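You operate a simulated robot arm through the tools that you are given. There is no shell and no other tool.

The job below is to be done with a simulated robot arm. You get a single attempt, and the scene is never put back.

JOB
Stain the top of the bridge with the tint that the shade card names.
Fine: use the brush and put it back; the palette lid ends shut; the bridge stays on its cast. Where these are worked on the way, their far stop is far enough and under half their travel is too little: palette lid. A coat counts when it lies all over at full strength: go over it till it gets no stronger.

The check looks at the end state, three seconds after you hand in, the way a careful person would. Anything else that was tipped, shoved, dropped, spilled or broken makes it a failure. Lids that push on must go on centred and level and be pressed home; caps that screw on are set level and turned clockwise until they are tight.

ROBOT AND FRAMES
A 7-joint arm with a three-finger gripper, fixed in place. Base frame: the origin is on the floor under the middle of its stand, x ahead of it, y to its left, z up; the work surface is at about z = 0.76. Readings come in m, rad, newtons and seconds.
It reaches about 1.342 m from its shoulder. Its first joint turns from -2.897 to 2.897 rad. Payload 2.69 kg.
The TCP is the grasp point between the finger pads, 0.03 m short of the fingertips. In the tool frame z runs along the fingers and y along their closing line. The gripper opens to 0.128 m; its body begins 0.117 m behind the TCP.
Orientation is that of the tool frame in the base frame, as [roll, pitch, yaw] about the fixed x, y, z axes, in that order (R = Rz(yaw) Ry(pitch) Rx(roll)). With the fingers straight down and closing along the base's y, the tool's x points along the base's -x, its y along +y and its z along -z.

CONTROLS
- The arm moves only by the tool servo_tool. Its argument "commands" is a list that holds one entry, the list of rows, each a list of 7 numbers: the shift along the base's x, y, z in units of 500 mm (1.0 is 500 mm), then the turn, a rotation vector about the base's x, y, z in units of 180 degrees (1.0 is 180 degrees), then the finger opening in m, from 0 to 0.128. In form: [[[tx, ty, tz, rx, ry, rz, claw], ...]]. A call has 1 to 20 rows; each row is the pose to reach, as a shift and turn from the pose commanded when the call began. A call with a number of a shift or a turn outside -1 to 1 is refused whole. Rows are played at 5 a second. More than 0.05 m and 0.15 rad between two rows, or a gripper value outside its range, and nothing of the call is played. Where a pose cannot be reached the arm comes as near as it can. A force on the tool above 50 N (or 10 N above the force at the start of the call, whichever is more), or a blocked arm, ends the call early, and 0.2 s more pass. Each finger travels about 0.127 m/s and halts on what it meets, pressing with about 40 N; the grip force reading is that of the motor and also rises with nothing between the fingers. The clock runs only during rows and for 0.2 s after the last one: add rows that repeat a pose to give the fingers time. It gives the time, the measured TCP pose, the force on the tool (base axes), the opening and the grip force at its end, in the units of the frame above (readings bear some noise), with the torque about the TCP (base axes, N m) and any sound that the robot's microphone picked up, and new pictures: "pictures" is both (left out), scene, wrist or none.
- Cameras (640 x 400 px; columns grow to the right, rows downward): "scene" is fixed at [0.0475, -0.6504, 1.463]; the picture's right is [0.81, -0.59, 0.00], its down [-0.20, -0.28, -0.94] and it looks along [0.55, 0.76, -0.34] (base axes); focal length 337 px, centre (320, 200). "wrist" rides on the gripper at [0.058, 0.054, -0.131] in the tool frame; the picture's right is [-0.68, 0.74, 0.00], its down [-0.62, -0.57, -0.55] and it looks along [-0.40, -0.37, 0.84] (tool axes); focal length 234 px, centre (320, 200).
- raise_lower(by): moves the trunk up (or, below 0, down) by that many m; the arm rides with it, the base frame stays. It gives what a move gives, with no picture.
- pixel_to_xyz(camera, pixels): for up to 12 pixels [column, row] of the newest picture of that camera ("zoom" is the newest enlarged one), the place [x, y, z] in the base frame of the surface seen there, good to about 0.002 m. The clock stands still meanwhile.
- enlarge(camera, box): a new picture of the part [left, top, right, bottom] of that camera's present view, enlarged. The clock stands still meanwhile.
- job_done(): hands the job in; it is judged then, once.

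Leave the gripper open and the arm clear of the work at the hand-in unless told otherwise.

The tools are called after ">>>" as a command line: name --argument value ..., lists and objects as JSON in quotes. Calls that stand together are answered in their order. servo_tool: Moves the arm, as the interface text tells. Its arguments: {"type":"object","properties":{"commands":{"type":"array","items":{"type":"array","items":{"type":"array","items":{"type":"number"}}}},"pictures":{"type":"string","enum":["both","scene","wrist","none"]}},"required":["commands"]} The other tools are called the same way: raise_lower (by) moves the trunk up or down; pixel_to_xyz (camera, pixels) gives the place of the surface under pixels of a picture; enlarge (camera, box) takes an enlarged picture of a part of a camera's view; job_done () hands the job in.

At the start:

```text
t: 0.0
ee_pos: [0.5056, 0.4817, 1.201]
tool_rot: [3.141, 0.001, -3.141]
ft_force: [0.0, -0.1, -0.2]
ft_torque: [0.05, -0.01, -0.01]
grip_width: 0.1279
gripper_force: 0.0
trunk travel left (down, up): [-0.15, 0.2]
```

scene: 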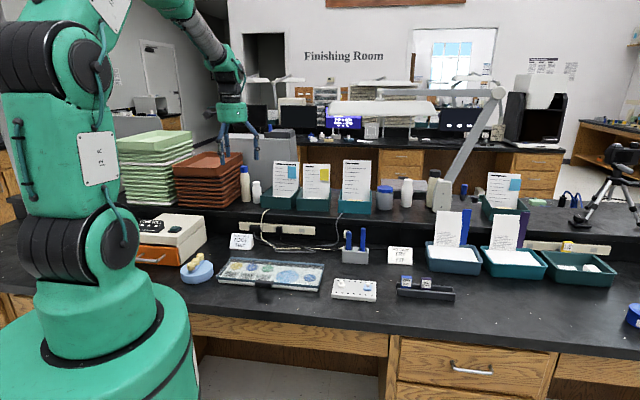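
wrist: 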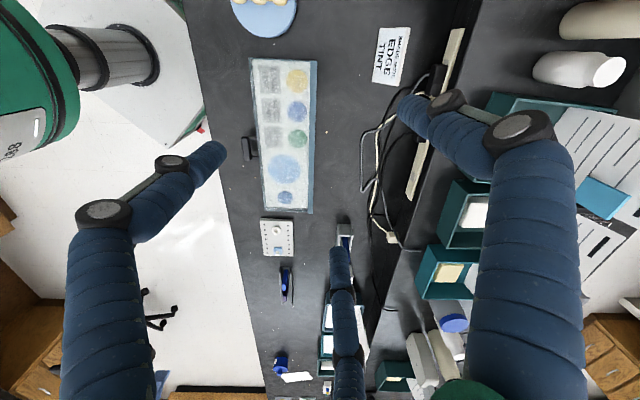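

I see a bench with a palette that has a clear lid (scene about 270,272), a blue round cast at (197,270), a brush holder at (355,245), and several cards. I'll enlarge these areas to read the cards and identify the objects.

>>> enlarge --camera "scene" --box '[130, 210, 330, 310]'

>>> enlarge --camera "scene" --box '[320, 210, 480, 310]'

>>> enlarge --camera "wrist" --box '[220, 0, 420, 125]'

>>> enlarge --camera "wrist" --box '[220, 110, 420, 235]'

>>> enlarge --camera "wrist" --box '[240, 200, 400, 300]'

```text
3.20 times, centred on (230, 260) of scene
```

zoom: 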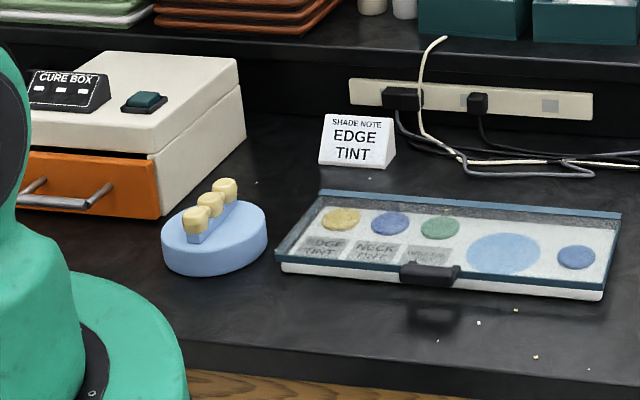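

```text
4.00 times, centred on (400, 260) of scene
```

zoom: 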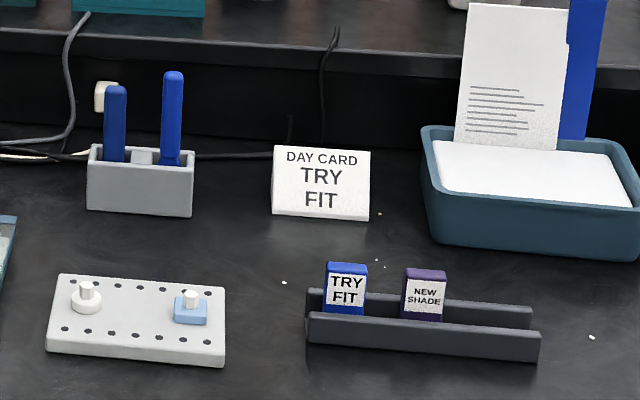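

```text
3.20 times, centred on (320, 62) of wrist
```

zoom: 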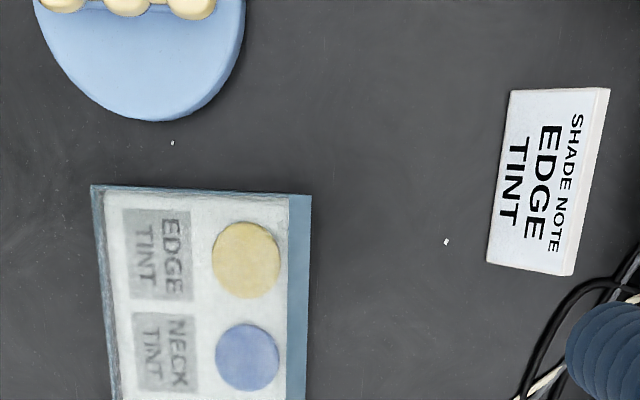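

```text
3.20 times, centred on (320, 172) of wrist
```

zoom: 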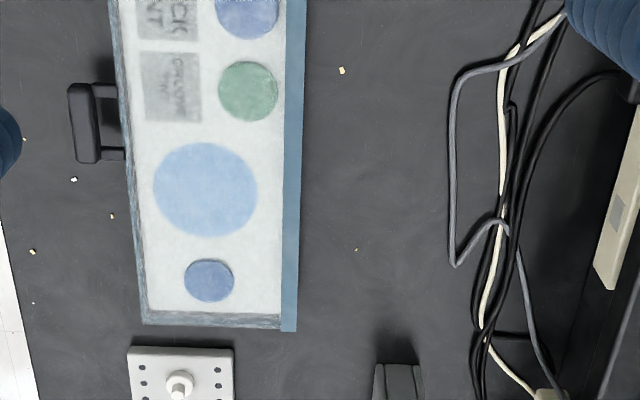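

```text
4.00 times, centred on (320, 250) of wrist
```

zoom: 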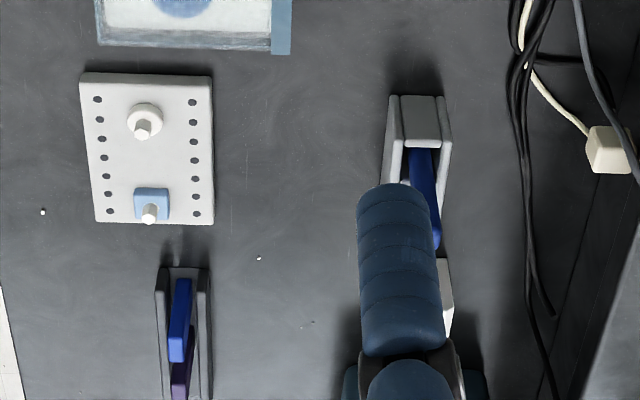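

The shade note reads EDGE TINT, and the EDGE TINT label sits beside the yellow well. The palette has a clear lid with a dark front handle and is hinged at the back. Next I'll measure points on the palette, bridge and holder from the scene picture.

>>> pixel_to_xyz --camera "scene" --pixels '[[201, 270], [206, 269], [193, 278], [199, 272], [228, 259], [322, 265], [217, 284], [317, 297], [264, 295], [237, 268], [288, 279], [310, 291]]'

>>> pixel_to_xyz --camera "scene" --pixels '[[349, 232], [363, 229], [349, 248], [363, 250], [344, 248], [367, 251], [342, 262], [367, 263], [355, 249], [348, 240], [362, 240], [240, 240]]'

>>> pixel_to_xyz --camera "wrist" --pixels '[[297, 79], [298, 110], [298, 138], [285, 167], [286, 198], [251, 62], [314, 61], [266, 210], [310, 212], [247, 148], [268, 75], [252, 137]]'

>>> enlarge --camera "scene" --box '[335, 220, 375, 270]'

>>> enlarge --camera "scene" --box '[175, 250, 223, 290]'

```text
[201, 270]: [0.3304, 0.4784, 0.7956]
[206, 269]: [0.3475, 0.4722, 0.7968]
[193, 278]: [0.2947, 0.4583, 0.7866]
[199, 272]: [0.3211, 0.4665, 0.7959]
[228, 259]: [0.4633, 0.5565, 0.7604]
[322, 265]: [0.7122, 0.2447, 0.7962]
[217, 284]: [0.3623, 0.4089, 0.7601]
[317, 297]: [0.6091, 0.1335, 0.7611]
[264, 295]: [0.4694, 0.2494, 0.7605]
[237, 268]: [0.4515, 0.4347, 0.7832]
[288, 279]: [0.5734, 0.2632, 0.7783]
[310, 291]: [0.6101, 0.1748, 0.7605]
```

```text
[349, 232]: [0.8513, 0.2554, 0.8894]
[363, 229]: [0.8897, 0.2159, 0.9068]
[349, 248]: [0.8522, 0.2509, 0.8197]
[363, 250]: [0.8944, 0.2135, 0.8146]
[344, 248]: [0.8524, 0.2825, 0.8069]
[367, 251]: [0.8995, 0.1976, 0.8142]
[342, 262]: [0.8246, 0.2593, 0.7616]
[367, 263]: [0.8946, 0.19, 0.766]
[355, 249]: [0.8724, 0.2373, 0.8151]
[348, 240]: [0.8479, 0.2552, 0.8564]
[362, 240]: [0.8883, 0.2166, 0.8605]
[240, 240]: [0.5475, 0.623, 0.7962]
```

```text
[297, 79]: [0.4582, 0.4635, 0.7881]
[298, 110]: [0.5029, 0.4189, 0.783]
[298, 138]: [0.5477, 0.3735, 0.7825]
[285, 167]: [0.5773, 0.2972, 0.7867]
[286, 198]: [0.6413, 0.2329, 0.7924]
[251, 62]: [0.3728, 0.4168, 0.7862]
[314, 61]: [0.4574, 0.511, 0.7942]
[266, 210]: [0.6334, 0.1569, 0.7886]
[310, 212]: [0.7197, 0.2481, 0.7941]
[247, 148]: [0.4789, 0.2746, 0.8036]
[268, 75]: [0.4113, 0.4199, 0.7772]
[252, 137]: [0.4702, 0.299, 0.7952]
```

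```text
8.00 times, centred on (355, 245) of scene
```

zoom: 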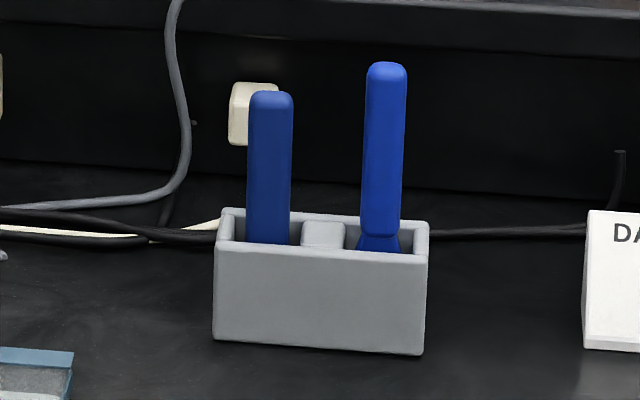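

```text
10.00 times, centred on (199, 270) of scene
```

zoom: 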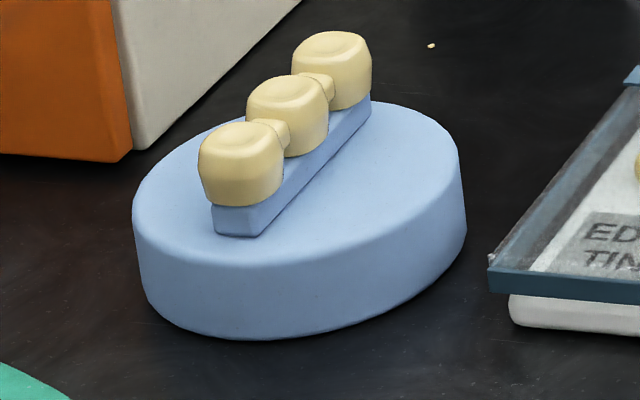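

I'll close the gripper in free space to see how the three fingers meet, because the handles are narrow. I'll also measure the fingertips while they are open.

>>> pixel_to_xyz --camera "wrist" --pixels '[[218, 148], [195, 160], [402, 103], [430, 115], [342, 252], [340, 280], [170, 165], [345, 350], [443, 103], [520, 130], [105, 210], [250, 150]]'

>>> servo_tool --commands '[[[0, 0, 0, 0, 0, 0, 0.02], [0, 0, 0, 0, 0, 0, 0.02], [0, 0, 0, 0, 0, 0, 0.02], [0, 0, 0, 0, 0, 0, 0.02], [0, 0, 0, 0, 0, 0, 0.02]]]' --pictures "wrist"

```text
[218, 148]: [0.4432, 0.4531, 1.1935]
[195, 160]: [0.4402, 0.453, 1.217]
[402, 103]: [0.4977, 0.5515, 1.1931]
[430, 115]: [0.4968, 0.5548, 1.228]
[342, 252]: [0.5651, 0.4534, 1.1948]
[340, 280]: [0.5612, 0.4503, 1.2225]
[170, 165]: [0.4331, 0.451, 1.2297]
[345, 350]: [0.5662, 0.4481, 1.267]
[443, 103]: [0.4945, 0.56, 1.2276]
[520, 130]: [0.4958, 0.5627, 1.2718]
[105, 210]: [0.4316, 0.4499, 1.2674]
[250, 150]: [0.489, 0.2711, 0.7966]
```

```text
t: 1.2
ee_pos: [0.5048, 0.4812, 1.2022]
tool_rot: [3.141, -0.001, -3.141]
ft_force: [-0.7, -0.8, 0.2]
ft_torque: [0.0, -0.02, 0.02]
grip_width: 0.0198
gripper_force: 0.1
trunk travel left (down, up): [-0.15, 0.2]
```

wrist: 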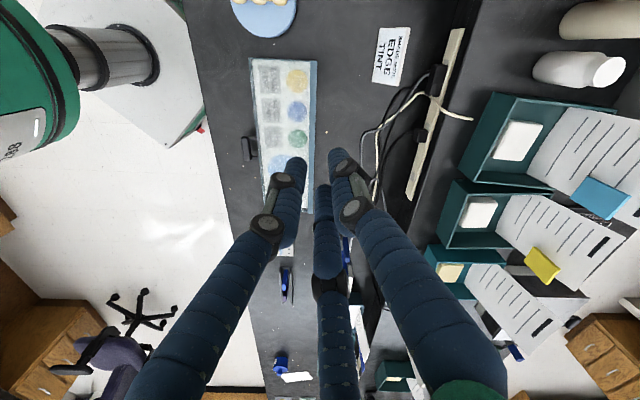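

All three fingers close radially, about 120° apart, so a vertical handle can be held from above. I'll now measure the tooth tops and any obstacles near the holder (shelf edge and lamp), then go and look at the holder from above.

>>> enlarge --camera "scene" --box '[175, 250, 223, 280]'

>>> pixel_to_xyz --camera "scene" --pixels '[[190, 265], [195, 260], [200, 256], [355, 222], [355, 190], [410, 195], [383, 190], [445, 190], [480, 110], [400, 256], [358, 204], [290, 207]]'

>>> pixel_to_xyz --camera "zoom" --pixels '[[240, 140], [290, 95], [335, 50], [215, 145], [268, 145], [265, 90], [310, 90], [310, 45], [355, 45], [232, 205], [370, 100], [200, 170]]'

```text
13.33 times, centred on (199, 265) of scene
```

zoom: 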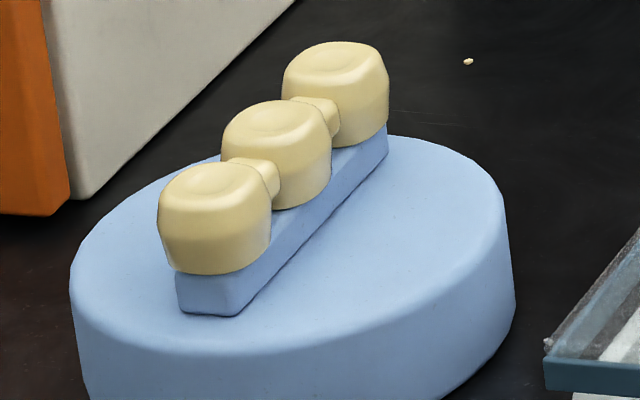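

```text
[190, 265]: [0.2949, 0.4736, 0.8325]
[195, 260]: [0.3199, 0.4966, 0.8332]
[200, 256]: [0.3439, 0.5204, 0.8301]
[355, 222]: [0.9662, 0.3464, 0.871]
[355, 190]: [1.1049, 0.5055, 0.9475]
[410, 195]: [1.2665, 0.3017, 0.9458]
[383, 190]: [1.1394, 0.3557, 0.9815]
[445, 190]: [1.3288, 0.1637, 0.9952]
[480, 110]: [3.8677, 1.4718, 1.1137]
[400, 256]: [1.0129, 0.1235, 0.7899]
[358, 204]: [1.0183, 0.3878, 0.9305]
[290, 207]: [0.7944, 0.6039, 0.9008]
```

```text
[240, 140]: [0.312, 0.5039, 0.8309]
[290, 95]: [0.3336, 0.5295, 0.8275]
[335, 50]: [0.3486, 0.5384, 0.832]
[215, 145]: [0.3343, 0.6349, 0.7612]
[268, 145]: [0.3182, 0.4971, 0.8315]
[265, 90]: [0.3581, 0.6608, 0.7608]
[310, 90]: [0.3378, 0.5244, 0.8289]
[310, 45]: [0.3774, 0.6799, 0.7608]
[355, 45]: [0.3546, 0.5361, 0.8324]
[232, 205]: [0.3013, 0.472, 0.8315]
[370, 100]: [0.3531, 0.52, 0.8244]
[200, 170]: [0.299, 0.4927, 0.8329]
```

The zoom picture shows three crowns with flat tops centred near (212,185), (272,120) and (335,62). I'll measure their top centres and rims.

>>> pixel_to_xyz --camera "zoom" --pixels '[[212, 185], [272, 120], [335, 62], [165, 200], [262, 185], [190, 215], [235, 167], [215, 240], [325, 120], [380, 62], [290, 70], [175, 180]]'

>>> servo_tool --commands '[[[0.06, -0.04, -0.01, 0, 0, 0, 0.128], [0.12, -0.08, -0.02, 0, 0, 0, 0.128], [0.18, -0.12, -0.03, 0, 0, 0, 0.128], [0.24, -0.16, -0.04, 0, 0, 0, 0.128], [0.3, -0.2, -0.05, 0, 0, 0, 0.128], [0.36, -0.24, -0.06, 0, 0, 0, 0.128], [0.42, -0.28, -0.07, 0, 0, 0, 0.128], [0.48, -0.32, -0.08, 0, 0, 0, 0.128], [0.54, -0.36, -0.1, 0, 0, 0, 0.128], [0.6, -0.4, -0.12, 0, 0, 0, 0.128], [0.66, -0.44, -0.14, 0, 0, 0, 0.128], [0.7, -0.48, -0.16, 0, 0, 0, 0.128], [0.7, -0.48, -0.16, 0, 0, 0, 0.128]]]'

```text
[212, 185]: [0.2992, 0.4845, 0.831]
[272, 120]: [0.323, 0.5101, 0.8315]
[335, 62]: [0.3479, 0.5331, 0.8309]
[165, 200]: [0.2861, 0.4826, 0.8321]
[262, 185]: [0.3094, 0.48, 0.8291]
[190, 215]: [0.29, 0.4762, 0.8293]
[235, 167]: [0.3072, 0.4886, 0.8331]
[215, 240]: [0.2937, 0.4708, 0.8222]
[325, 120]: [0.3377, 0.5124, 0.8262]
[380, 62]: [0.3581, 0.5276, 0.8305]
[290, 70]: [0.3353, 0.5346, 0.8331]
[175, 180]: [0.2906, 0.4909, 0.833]
```

```text
t: 4.0
ee_pos: [0.8577, 0.2392, 1.1196]
tool_rot: [3.14, 0.0, 3.141]
ft_force: [0.6, -1.7, -0.4]
ft_torque: [0.04, 0.04, 0.0]
grip_width: 0.1282
gripper_force: 0.0
trunk travel left (down, up): [-0.15, 0.2]
```

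scene: 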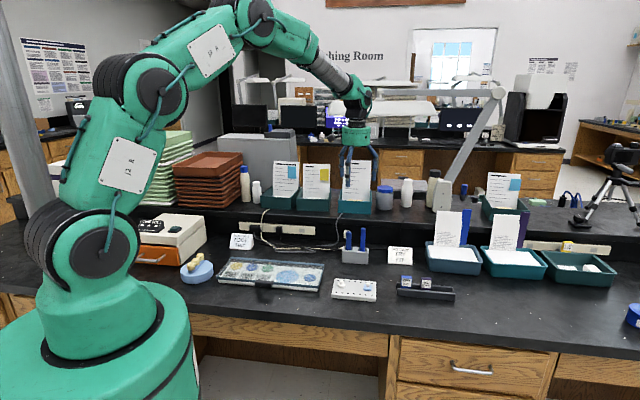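
wrist: 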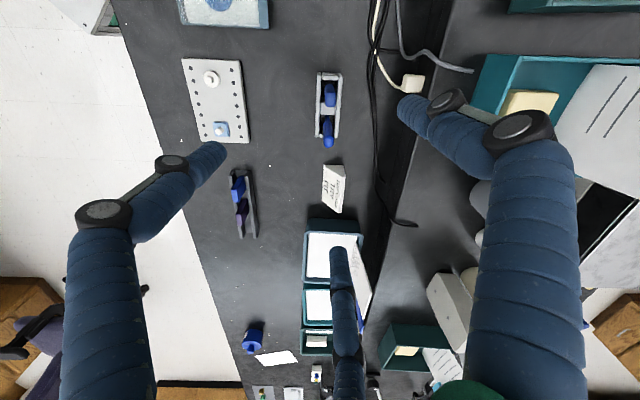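

The holder is now visible in the wrist picture near (328,110). I'll enlarge it.

>>> enlarge --camera "wrist" --box '[296, 60, 360, 160]'

>>> pixel_to_xyz --camera "zoom" --pixels '[[320, 130], [310, 290]]'

```text
4.00 times, centred on (328, 110) of wrist
```

zoom: 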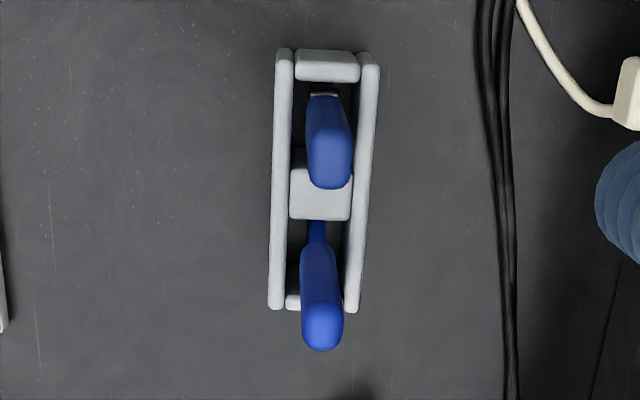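

```text
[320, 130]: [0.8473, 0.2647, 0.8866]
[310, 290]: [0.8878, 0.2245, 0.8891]
```

The two handles differ, but I can't yet tell which one is the brush. I'll move the camera directly over the holder and lower, with the fingertips staying above the handle tops (z 0.907).

>>> servo_tool --commands '[[[0.03, -0.023, -0.06, 0, 0, 0, 0.1], [0.06, -0.046, -0.12, 0, 0, 0, 0.1], [0.09, -0.068, -0.18, 0, 0, 0, 0.1], [0.12, -0.09, -0.24, 0, 0, 0, 0.1], [0.149, -0.113, -0.3, 0, 0, 0, 0.1], [0.149, -0.113, -0.32, 0, 0, 0, 0.1], [0.149, -0.113, -0.32, 0, 0, 0, 0.1]]]' --pictures "wrist"

>>> enlarge --camera "wrist" --box '[270, 10, 398, 90]'

```text
t: 5.6
ee_pos: [0.9281, 0.1868, 0.9612]
tool_rot: [-3.141, -0.001, -3.139]
ft_force: [0.2, -0.1, 0.7]
ft_torque: [0.0, -0.02, 0.01]
grip_width: 0.1001
gripper_force: 0.0
trunk travel left (down, up): [-0.15, 0.2]
```

wrist: 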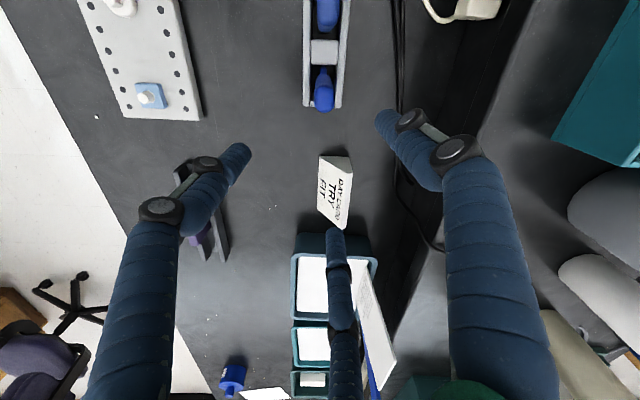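

```text
5.00 times, centred on (334, 50) of wrist
```

zoom: 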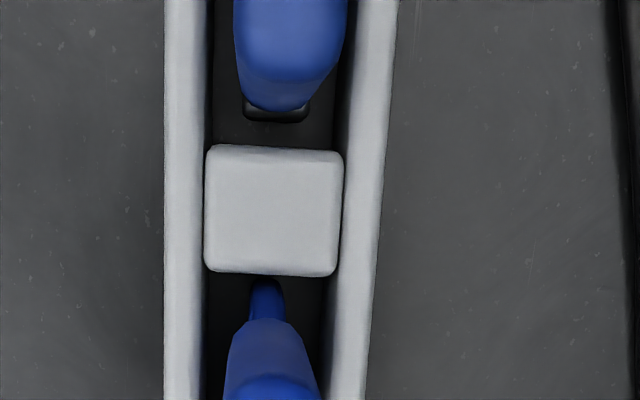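

From this side the nearer-left tool (top of the picture) shows a dark piece under its handle, and the other one has a narrow blue neck. I'll shift the view toward the left end of the holder and look again from the opposite angle.

>>> servo_tool --commands '[[[-0.03, 0.03, 0.02, 0, 0, 0, 0.11], [-0.06, 0.06, 0.03, 0, 0, 0, 0.11], [-0.09, 0.09, 0.04, 0, 0, 0, 0.11], [-0.09, 0.09, 0.04, 0, 0, 0, 0.11]]]' --pictures "wrist"

>>> enlarge --camera "wrist" --box '[260, 60, 388, 140]'

```text
t: 6.6
ee_pos: [0.8852, 0.2304, 0.9828]
tool_rot: [3.14, 0.0, -3.141]
ft_force: [0.5, 0.2, -0.3]
ft_torque: [-0.03, -0.05, -0.01]
grip_width: 0.11
gripper_force: 0.1
trunk travel left (down, up): [-0.15, 0.2]
```

wrist: 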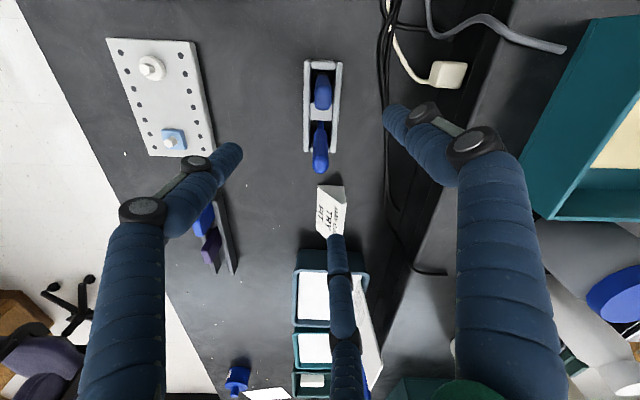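

```text
5.00 times, centred on (324, 100) of wrist
```

zoom: 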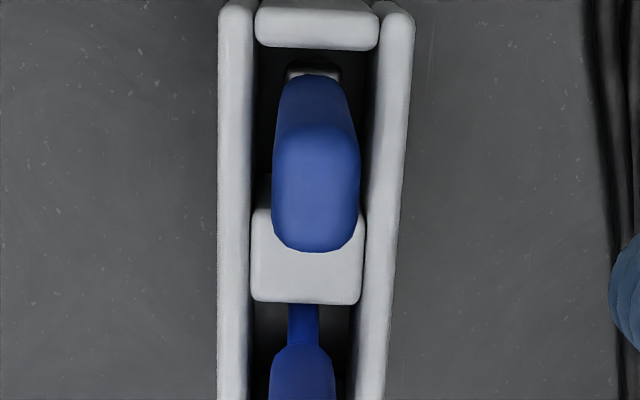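

The left handle (0.851, 0.255) has a metal ferrule below it, which makes it the likely brush. Before taking it I need to open the lid, so I'll bring the camera over the lid handle near (0.48, 0.275) for a closer look.

>>> servo_tool --commands '[[[-0.09, 0.018, 0.02, 0, 0, 0, 0.08], [-0.18, 0.036, 0.03, 0, 0, 0, 0.08], [-0.27, 0.054, 0.03, 0, 0, 0, 0.08], [-0.36, 0.072, 0.03, 0, 0, 0, 0.08], [-0.45, 0.09, 0.03, 0, 0, 0, 0.08], [-0.54, 0.108, 0.03, 0, 0, 0, 0.08], [-0.63, 0.126, 0.03, 0, 0, 0, 0.08], [-0.72, 0.144, 0.02, 0, 0, 0, 0.08], [-0.81, 0.162, 0.0, 0, 0, 0, 0.08], [-0.9, 0.18, 0.0, 0, 0, 0, 0.08], [-0.9, 0.18, 0.0, 0, 0, 0, 0.08]]]'

>>> enlarge --camera "scene" --box '[230, 270, 310, 320]'

```text
t: 9.0
ee_pos: [0.4324, 0.3187, 0.9796]
tool_rot: [-3.141, -0.002, -3.141]
ft_force: [-0.1, 1.0, 0.1]
ft_torque: [-0.01, -0.08, -0.02]
grip_width: 0.0801
gripper_force: 0.0
trunk travel left (down, up): [-0.15, 0.2]
```

scene: 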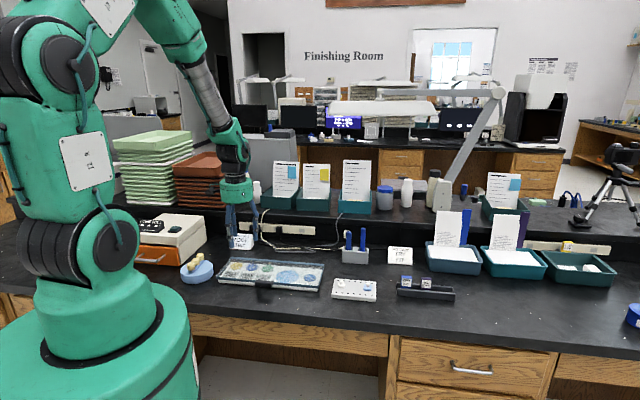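
wrist: 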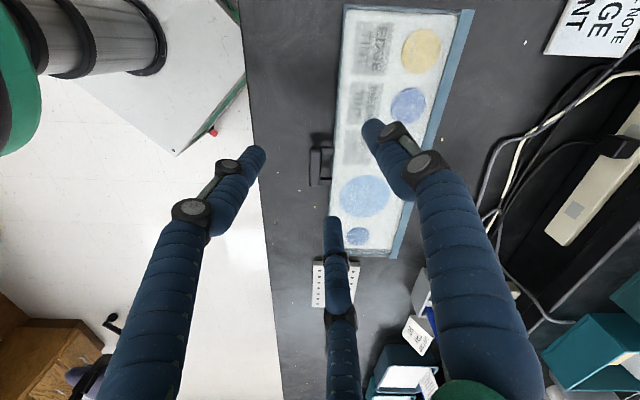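

```text
8.00 times, centred on (270, 295) of scene
```

zoom: 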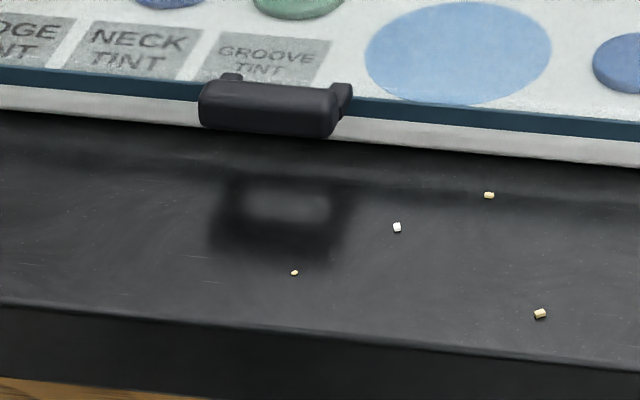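

>>> enlarge --camera "wrist" --box '[280, 110, 376, 200]'

>>> pixel_to_xyz --camera "wrist" --pixels '[[314, 150], [314, 183], [311, 166], [318, 166], [331, 150], [331, 183], [343, 10], [330, 240], [472, 12], [395, 255], [258, 130], [265, 200]]'

>>> pixel_to_xyz --camera "scene" --pixels '[[256, 285], [271, 287], [263, 282], [263, 284], [264, 286], [230, 333], [300, 345], [240, 330], [264, 291], [272, 284], [259, 281], [230, 283]]'

```text
4.44 times, centred on (328, 155) of wrist
```

zoom: 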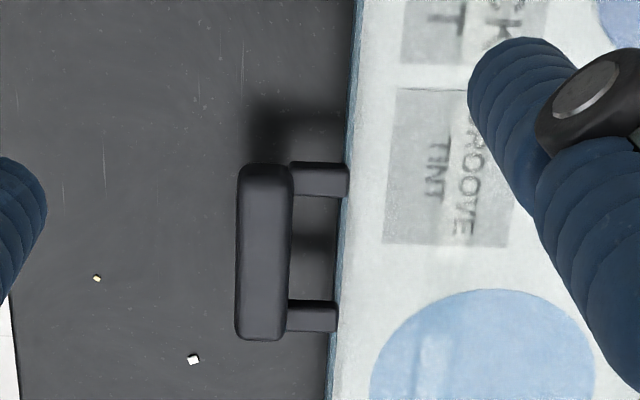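

```text
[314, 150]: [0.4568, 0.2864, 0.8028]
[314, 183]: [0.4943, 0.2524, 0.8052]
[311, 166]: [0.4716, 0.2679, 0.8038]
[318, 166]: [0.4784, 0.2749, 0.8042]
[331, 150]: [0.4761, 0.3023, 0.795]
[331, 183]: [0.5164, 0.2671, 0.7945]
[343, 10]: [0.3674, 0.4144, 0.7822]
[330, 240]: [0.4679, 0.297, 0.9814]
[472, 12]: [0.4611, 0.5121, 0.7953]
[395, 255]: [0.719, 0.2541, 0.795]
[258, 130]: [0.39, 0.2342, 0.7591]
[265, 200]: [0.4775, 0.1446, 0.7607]
```

```text
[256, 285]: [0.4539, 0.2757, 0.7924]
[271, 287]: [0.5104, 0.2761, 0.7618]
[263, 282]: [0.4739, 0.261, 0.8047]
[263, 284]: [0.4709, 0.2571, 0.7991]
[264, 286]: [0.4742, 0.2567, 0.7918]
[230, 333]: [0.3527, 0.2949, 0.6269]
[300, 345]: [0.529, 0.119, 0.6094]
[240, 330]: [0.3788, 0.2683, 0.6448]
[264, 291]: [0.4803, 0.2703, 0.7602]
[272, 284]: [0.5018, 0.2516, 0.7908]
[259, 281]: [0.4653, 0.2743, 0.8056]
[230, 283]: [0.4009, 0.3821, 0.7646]
```

The lid handle is a D-shaped bar about 50 mm long at z 0.788–0.806. Its centre is (0.476, 0.269), and there is about 28 mm of space under it. I plan to hook a single fingertip beneath the bar with the tool tilted 45°, then swing the lid up. First I'll turn 15° and move in front of the handle, then tilt.

>>> servo_tool --commands '[[[-0.007, -0.055, 0, 0, 0, 0.021, 0.07], [-0.014, -0.11, 0, 0, 0, 0.042, 0.07], [-0.021, -0.16, 0, 0, 0, 0.063, 0.07], [-0.0274, -0.2104, 0, 0, 0, 0.0833, 0.07], [-0.0274, -0.2104, 0, 0, 0, 0.0833, 0.07]]]' --pictures "none"

>>> servo_tool --commands '[[[0, 0, 0, 0.029, -0.029, 0, 0.07], [0, 0, 0, 0.059, -0.059, 0, 0.07], [0, 0, 0, 0.088, -0.088, 0, 0.07], [0, 0, 0, 0.118, -0.118, 0, 0.07], [0, 0, 0, 0.147, -0.147, 0, 0.07], [0, 0, 0, 0.1768, -0.1768, 0, 0.07], [0, 0, 0, 0.1768, -0.1768, 0, 0.07]]]'

```text
t: 10.2
ee_pos: [0.4217, 0.2151, 0.9827]
tool_rot: [-3.14, 0.0, -2.878]
ft_force: [1.1, -1.4, 0.1]
ft_torque: [0.01, -0.02, 0.0]
grip_width: 0.07
gripper_force: 0.1
trunk travel left (down, up): [-0.15, 0.2]
```

```text
t: 11.8
ee_pos: [0.4104, 0.2103, 0.9628]
tool_rot: [2.687, 0.616, -3.035]
ft_force: [1.3, 0.2, 2.5]
ft_torque: [-0.17, 0.25, 0.05]
grip_width: 0.0699
gripper_force: 0.0
trunk travel left (down, up): [-0.15, 0.2]
```

scene: 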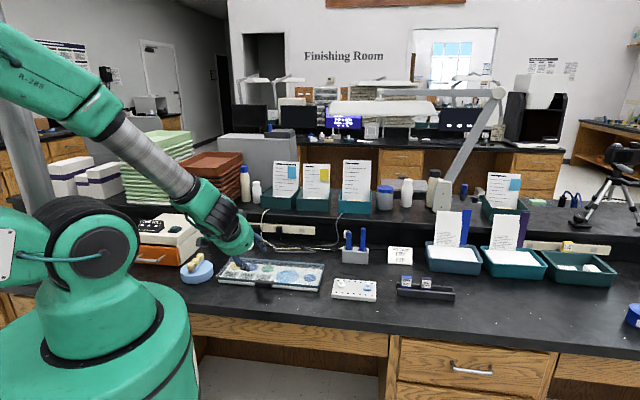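
wrist: 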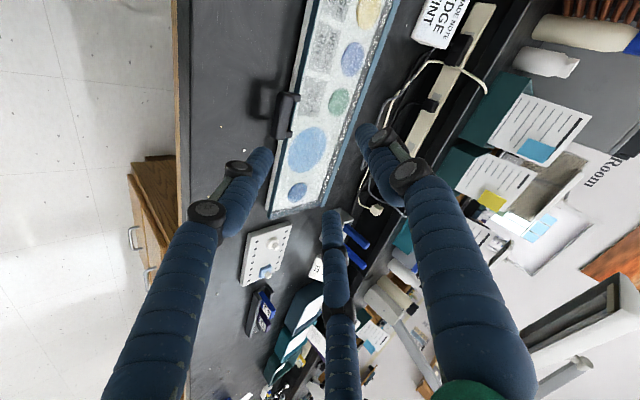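

The arm reached a tilt of about 43°, but the TCP sits some 20 mm off the commanded position. It is probably near a fold limit this close to the base. I'll move a little forward and down and see whether the error shrinks.

>>> servo_tool --commands '[[[0.012, 0.012, -0.05, 0, 0, 0, 0.07], [0.024, 0.024, -0.1, 0, 0, 0, 0.07], [0.0354, 0.0354, -0.15, 0, 0, 0, 0.07], [0.0354, 0.0354, -0.2, 0, 0, 0, 0.07], [0.0354, 0.0354, -0.2, 0, 0, 0, 0.07], [0.0354, 0.0354, -0.2, 0, 0, 0, 0.07]]]'

```text
t: 13.2
ee_pos: [0.4393, 0.233, 0.8822]
tool_rot: [2.678, 0.66, -3.04]
ft_force: [-0.9, -0.5, 0.6]
ft_torque: [0.0, -0.02, 0.0]
grip_width: 0.07
gripper_force: 0.0
trunk travel left (down, up): [-0.15, 0.2]
```

scene: 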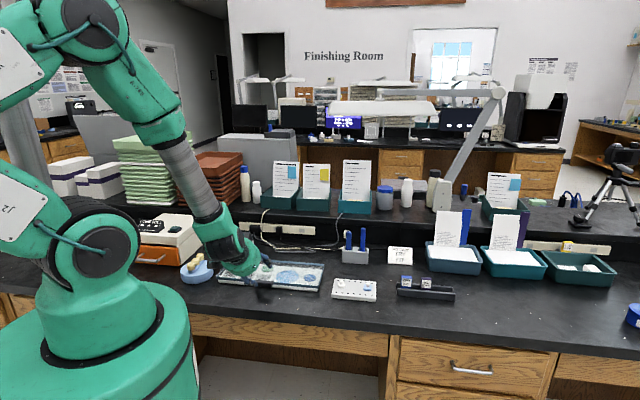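
wrist: 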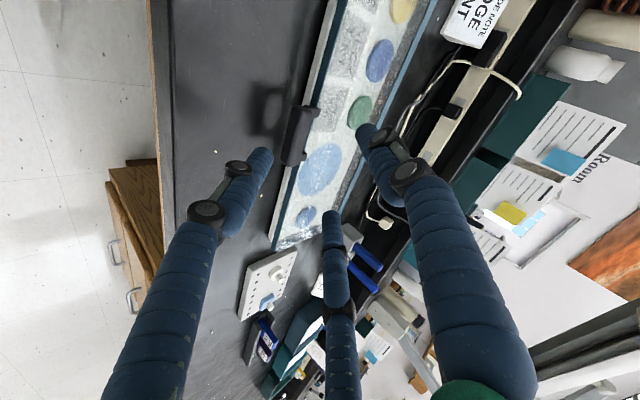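

The pose is now exact: (0.439, 0.233, 0.882) with a 45° tilt. I'll measure the hooking fingertip (left finger, tip near (265,155)) and the handle bar in this picture before lowering.

>>> pixel_to_xyz --camera "wrist" --pixels '[[262, 152], [271, 155], [252, 160], [266, 170], [240, 180], [298, 112], [290, 155], [306, 112], [282, 150], [368, 130], [331, 218], [296, 135]]'

>>> enlarge --camera "wrist" --box '[220, 80, 380, 180]'

>>> enlarge --camera "scene" --box '[200, 230, 328, 310]'

```text
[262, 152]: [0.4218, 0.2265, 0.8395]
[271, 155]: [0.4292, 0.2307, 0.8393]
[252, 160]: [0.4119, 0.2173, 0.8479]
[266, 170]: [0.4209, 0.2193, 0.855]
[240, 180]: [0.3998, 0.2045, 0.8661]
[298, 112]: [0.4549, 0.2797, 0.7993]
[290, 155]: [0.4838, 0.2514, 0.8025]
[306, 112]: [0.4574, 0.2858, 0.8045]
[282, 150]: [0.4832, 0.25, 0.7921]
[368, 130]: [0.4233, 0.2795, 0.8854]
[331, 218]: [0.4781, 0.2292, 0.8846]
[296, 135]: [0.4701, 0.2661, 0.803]
```

```text
4.00 times, centred on (300, 130) of wrist
```

zoom: 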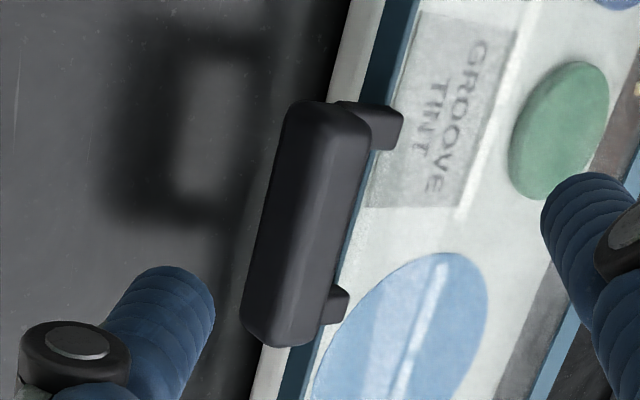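

```text
5.00 times, centred on (264, 270) of scene
```

zoom: 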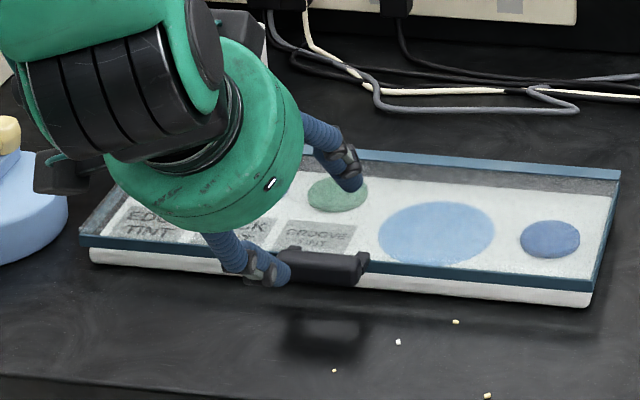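

The fingertip and bar positions match my plan. I'll lower to z 0.824 in front of the bar, then slide forward so the fingertip goes under it.

>>> servo_tool --commands '[[[0, 0, -0.03, 0, 0, 0, 0.07], [0, 0, -0.06, 0, 0, 0, 0.07], [0, 0, -0.09, 0, 0, 0, 0.07], [0, 0, -0.114, 0, 0, 0, 0.07], [0, 0, -0.114, 0, 0, 0, 0.07]]]' --pictures "none"

>>> servo_tool --commands '[[[0.015, 0.015, 0, 0, 0, 0, 0.07], [0.03, 0.03, 0, 0, 0, 0, 0.07], [0.045, 0.045, 0, 0, 0, 0, 0.07], [0.06, 0.06, 0, 0, 0, 0, 0.07], [0.072, 0.072, 0, 0, 0, 0, 0.07], [0.072, 0.072, 0, 0, 0, 0, 0.07]]]'

>>> enlarge --camera "scene" --box '[200, 230, 328, 310]'

```text
t: 14.4
ee_pos: [0.4405, 0.2322, 0.8248]
tool_rot: [2.677, 0.66, -3.041]
ft_force: [0.2, 1.2, -0.5]
ft_torque: [0.0, 0.03, -0.05]
grip_width: 0.0702
gripper_force: 0.0
trunk travel left (down, up): [-0.15, 0.2]
```

```text
t: 15.8
ee_pos: [0.4746, 0.268, 0.8233]
tool_rot: [2.677, 0.662, -3.041]
ft_force: [0.7, 0.6, 0.5]
ft_torque: [0.03, -0.02, 0.01]
grip_width: 0.0701
gripper_force: 0.0
trunk travel left (down, up): [-0.15, 0.2]
```

scene: 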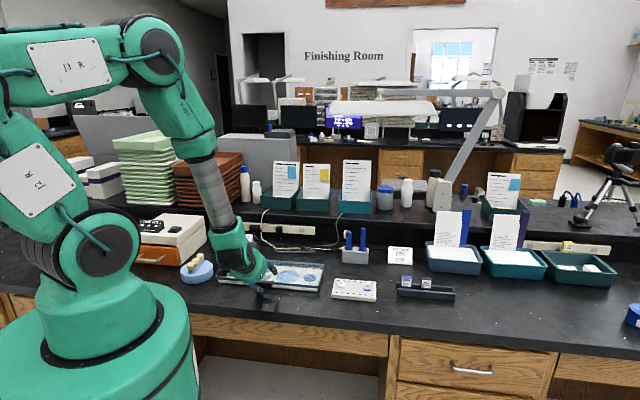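
wrist: 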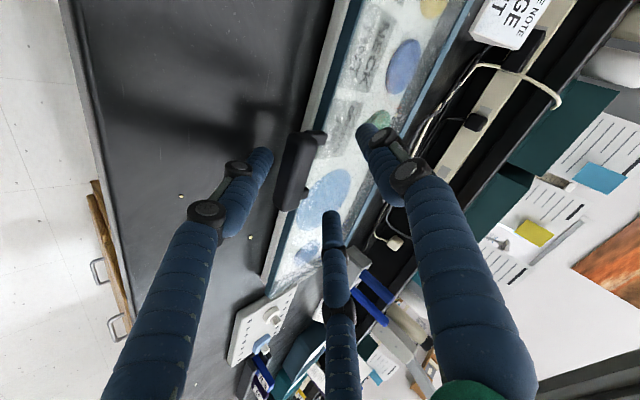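

```text
5.00 times, centred on (264, 270) of scene
```

zoom: 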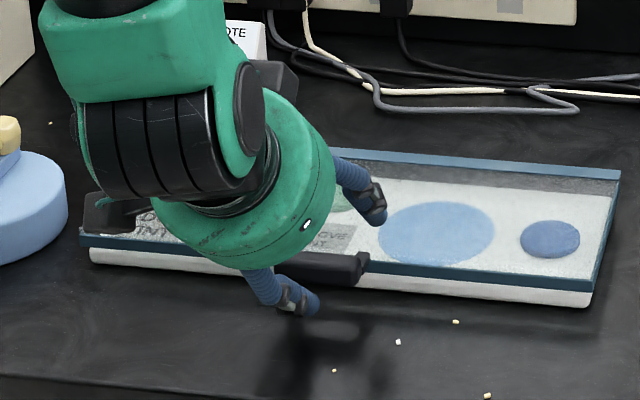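

There is no contact force yet. I'll enlarge the wrist view around the fingertip and bar to see how far apart they are.

>>> enlarge --camera "wrist" --box '[224, 110, 352, 190]'

>>> pixel_to_xyz --camera "wrist" --pixels '[[265, 150], [271, 158], [268, 172], [275, 190], [281, 165], [290, 140], [290, 180], [368, 128], [331, 215], [300, 160]]'

```text
5.00 times, centred on (288, 150) of wrist
```

zoom: 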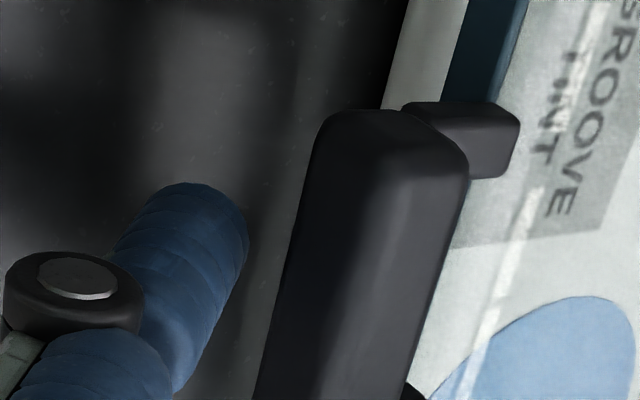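

```text
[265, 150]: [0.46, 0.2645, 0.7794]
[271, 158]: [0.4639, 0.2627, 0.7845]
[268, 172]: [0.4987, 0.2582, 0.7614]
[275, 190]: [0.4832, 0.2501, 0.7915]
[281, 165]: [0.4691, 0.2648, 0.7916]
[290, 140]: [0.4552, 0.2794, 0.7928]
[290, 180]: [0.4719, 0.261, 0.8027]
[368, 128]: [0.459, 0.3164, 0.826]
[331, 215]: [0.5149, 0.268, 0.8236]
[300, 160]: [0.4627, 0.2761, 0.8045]
```

The fingertip's top is at about v 0.514, z 0.784, and the bar's front face is at v 0.518. I'll lower 3 mm and slide 9 mm further forward under the bar, watching the force.

>>> servo_tool --commands '[[[0, 0, -0.006, 0, 0, 0, 0.07], [0.004, 0.004, -0.006, 0, 0, 0, 0.07], [0.008, 0.008, -0.006, 0, 0, 0, 0.07], [0.0125, 0.0125, -0.006, 0, 0, 0, 0.07], [0.0125, 0.0125, -0.006, 0, 0, 0, 0.07]]]' --pictures "wrist"

>>> enlarge --camera "wrist" --box '[224, 110, 352, 190]'

>>> enlarge --camera "scene" --box '[240, 270, 304, 310]'

```text
t: 17.0
ee_pos: [0.4807, 0.2753, 0.8213]
tool_rot: [2.677, 0.659, -3.04]
ft_force: [0.9, -0.5, 0.2]
ft_torque: [0.04, 0.01, 0.01]
grip_width: 0.07
gripper_force: 0.0
trunk travel left (down, up): [-0.15, 0.2]
```

wrist: 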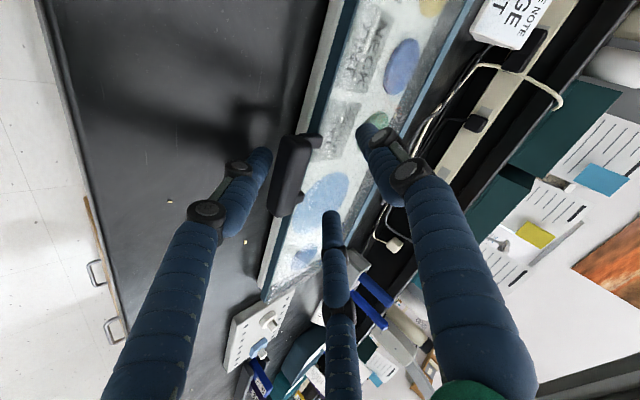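

```text
5.00 times, centred on (288, 150) of wrist
```

zoom: 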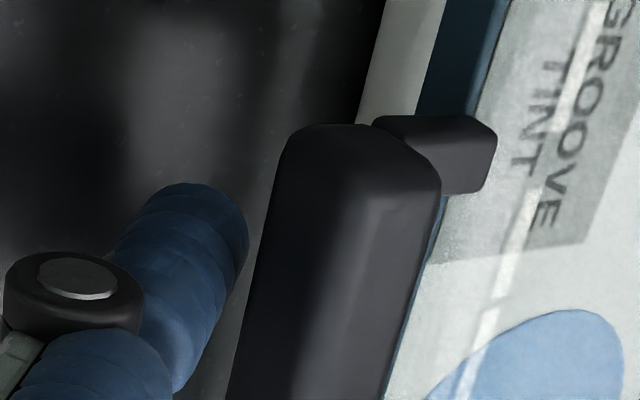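

```text
10.00 times, centred on (272, 290) of scene
```

zoom: 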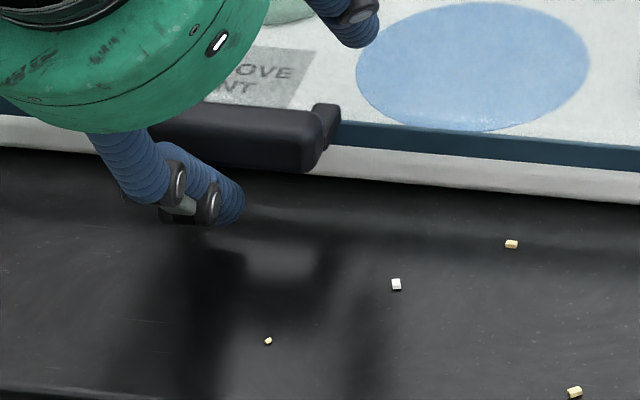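

The scene zoom shows the fingertip low in front of the bar. I'll measure its tip and the bar's lower edge from this view.

>>> pixel_to_xyz --camera "zoom" --pixels '[[230, 185], [240, 200], [225, 220], [215, 190], [290, 168], [270, 160], [300, 160], [260, 168], [200, 175], [280, 178], [330, 130], [308, 172]]'

>>> pixel_to_xyz --camera "wrist" --pixels '[[262, 152], [270, 152], [271, 160], [273, 165], [280, 150], [276, 178], [275, 172]]'

```text
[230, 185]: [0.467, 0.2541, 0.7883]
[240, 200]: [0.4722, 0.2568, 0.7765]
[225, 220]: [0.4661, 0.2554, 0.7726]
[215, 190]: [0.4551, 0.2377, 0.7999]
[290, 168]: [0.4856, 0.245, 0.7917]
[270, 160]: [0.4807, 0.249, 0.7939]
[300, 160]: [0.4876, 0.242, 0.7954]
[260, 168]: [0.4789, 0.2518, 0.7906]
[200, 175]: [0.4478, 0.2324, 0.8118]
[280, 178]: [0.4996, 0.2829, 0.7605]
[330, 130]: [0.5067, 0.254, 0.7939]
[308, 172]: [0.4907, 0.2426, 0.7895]
```

```text
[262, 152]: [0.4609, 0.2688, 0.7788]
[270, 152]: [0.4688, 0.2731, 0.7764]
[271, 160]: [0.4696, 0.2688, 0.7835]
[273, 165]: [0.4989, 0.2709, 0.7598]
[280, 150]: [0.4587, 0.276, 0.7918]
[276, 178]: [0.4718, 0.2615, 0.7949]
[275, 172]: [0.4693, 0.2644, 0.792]
```

The fingertip is now about 6 mm under the bar (tip v 0.525, z 0.777; bar bottom about 0.789) with no contact. I'll go 5 mm further in and begin lifting along the lid's arc to about 20°.

>>> servo_tool --commands '[[[0.0071, 0.0071, 0, 0, 0, 0, 0.07], [0.0092, 0.0092, 0.0274, 0, 0, 0, 0.07], [0.0129, 0.0129, 0.0542, 0, 0, 0, 0.07], [0.0182, 0.0182, 0.0806, 0, 0, 0, 0.07], [0.0253, 0.0253, 0.1062, 0, 0, 0, 0.07], [0.0253, 0.0253, 0.1062, 0, 0, 0, 0.07]]]'

>>> enlarge --camera "scene" --box '[200, 230, 328, 310]'

```text
t: 18.4
ee_pos: [0.4946, 0.2881, 0.8759]
tool_rot: [2.678, 0.659, -3.04]
ft_force: [-0.6, -0.4, 0.5]
ft_torque: [-0.01, 0.02, -0.01]
grip_width: 0.0702
gripper_force: 0.3
trunk travel left (down, up): [-0.15, 0.2]
```

scene: 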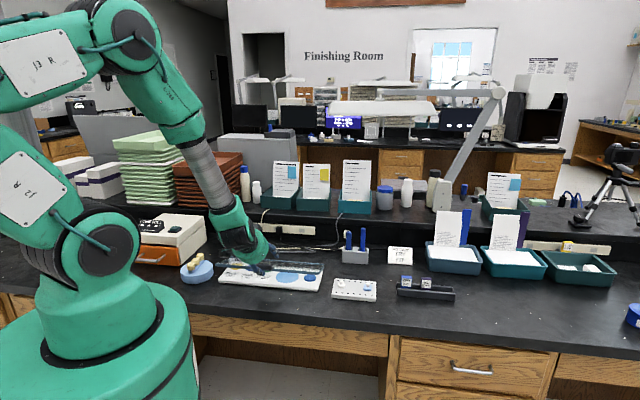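
wrist: 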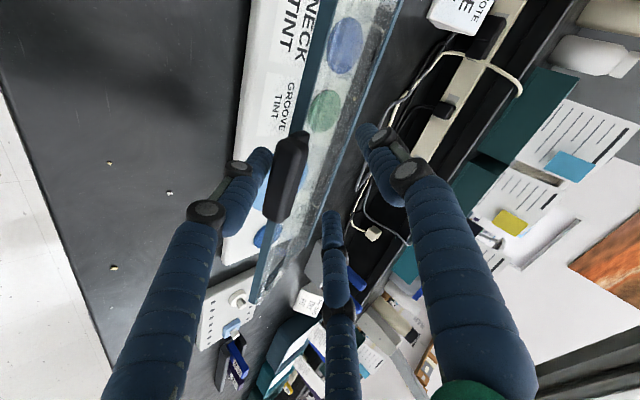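

```text
5.00 times, centred on (264, 270) of scene
```

zoom: 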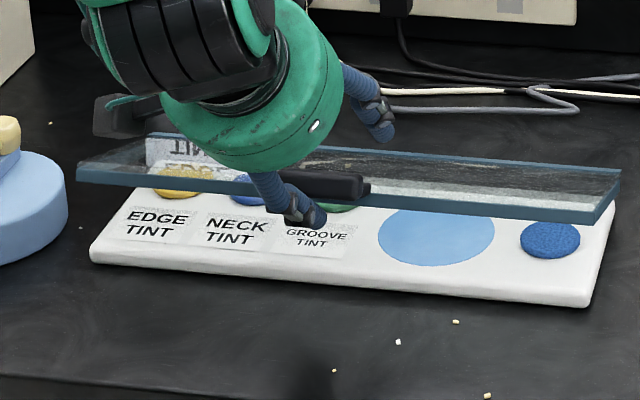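

The lid is lifting cleanly to about 17°, and the base stays put. I'll continue slowly along the arc to about 60°.

>>> servo_tool --commands '[[[0.009, 0.009, 0.025, 0, 0, 0, 0.07], [0.0185, 0.0185, 0.0482, 0, 0, 0, 0.07], [0.03, 0.03, 0.07, 0, 0, 0, 0.07], [0.0428, 0.0428, 0.091, 0, 0, 0, 0.07], [0.057, 0.057, 0.11, 0, 0, 0, 0.07], [0.0718, 0.0718, 0.1272, 0, 0, 0, 0.07], [0.088, 0.088, 0.142, 0, 0, 0, 0.07], [0.1051, 0.1051, 0.1558, 0, 0, 0, 0.07], [0.1051, 0.1051, 0.1558, 0, 0, 0, 0.07]]]'

>>> enlarge --camera "scene" --box '[200, 220, 344, 310]'

```text
t: 20.4
ee_pos: [0.5465, 0.339, 0.9528]
tool_rot: [2.68, 0.66, -3.04]
ft_force: [-1.0, -1.1, 0.7]
ft_torque: [-0.07, 0.02, 0.02]
grip_width: 0.0711
gripper_force: 0.1
trunk travel left (down, up): [-0.15, 0.2]
```

scene: 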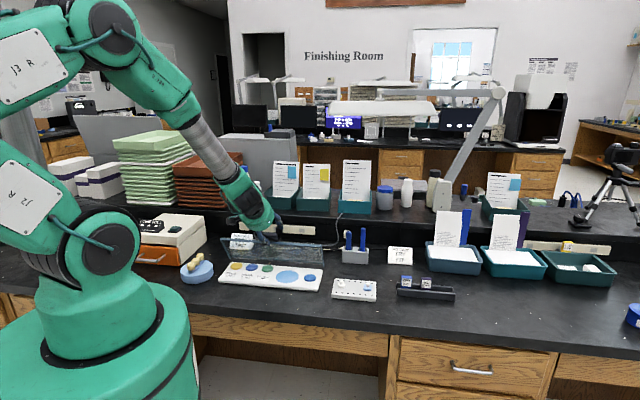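
wrist: 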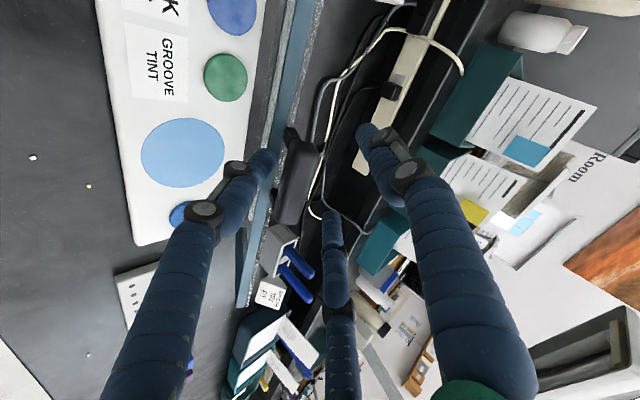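

```text
4.44 times, centred on (272, 265) of scene
```

zoom: 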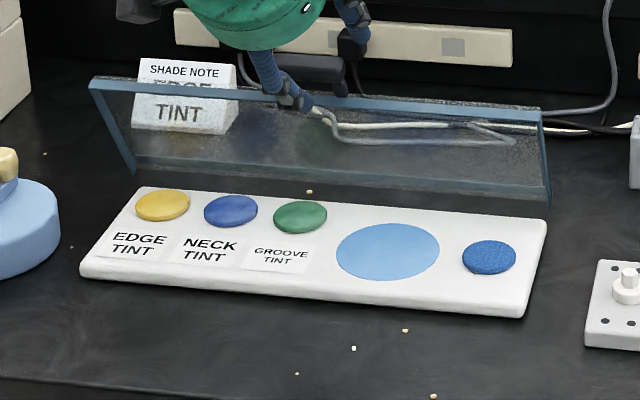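

The lid is at about 60–65° and follows well. I'll continue to about 90° and check.

>>> servo_tool --commands '[[[0.018, 0.018, 0.0106, 0, 0, 0, 0.07], [0.0361, 0.0361, 0.0198, 0, 0, 0, 0.07], [0.055, 0.055, 0.026, 0, 0, 0, 0.07], [0.0741, 0.0741, 0.0306, 0, 0, 0, 0.07], [0.0935, 0.0935, 0.0318, 0, 0, 0, 0.07], [0.1129, 0.1129, 0.032, 0, 0, 0, 0.07], [0.1129, 0.1129, 0.032, 0, 0, 0, 0.07]]]'

>>> enlarge --camera "scene" --box '[200, 220, 344, 310]'

```text
t: 22.0
ee_pos: [0.6013, 0.3973, 0.9699]
tool_rot: [2.679, 0.659, -3.039]
ft_force: [-0.2, 0.4, 0.4]
ft_torque: [0.04, 0.02, -0.02]
grip_width: 0.0699
gripper_force: 0.1
trunk travel left (down, up): [-0.15, 0.2]
```

scene: 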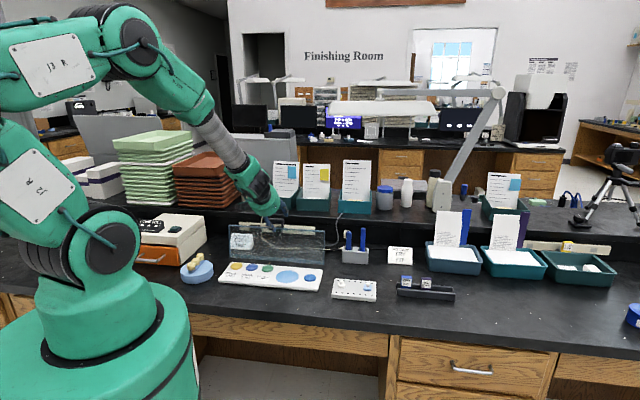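
wrist: 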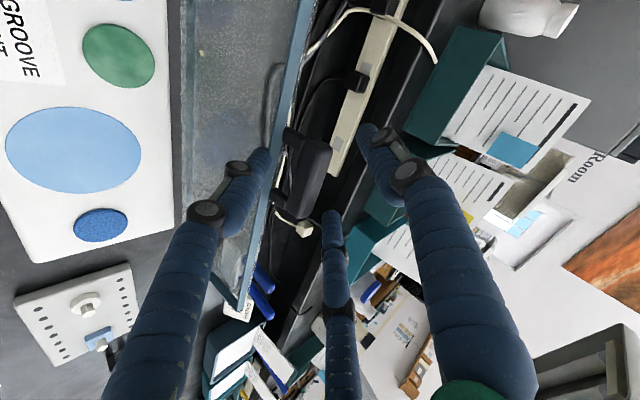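

```text
4.44 times, centred on (272, 265) of scene
```

zoom: 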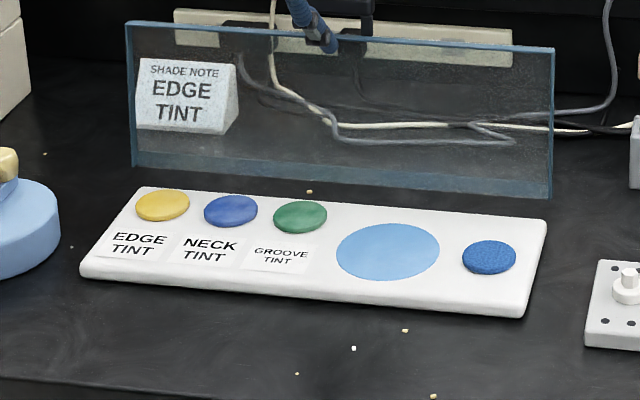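

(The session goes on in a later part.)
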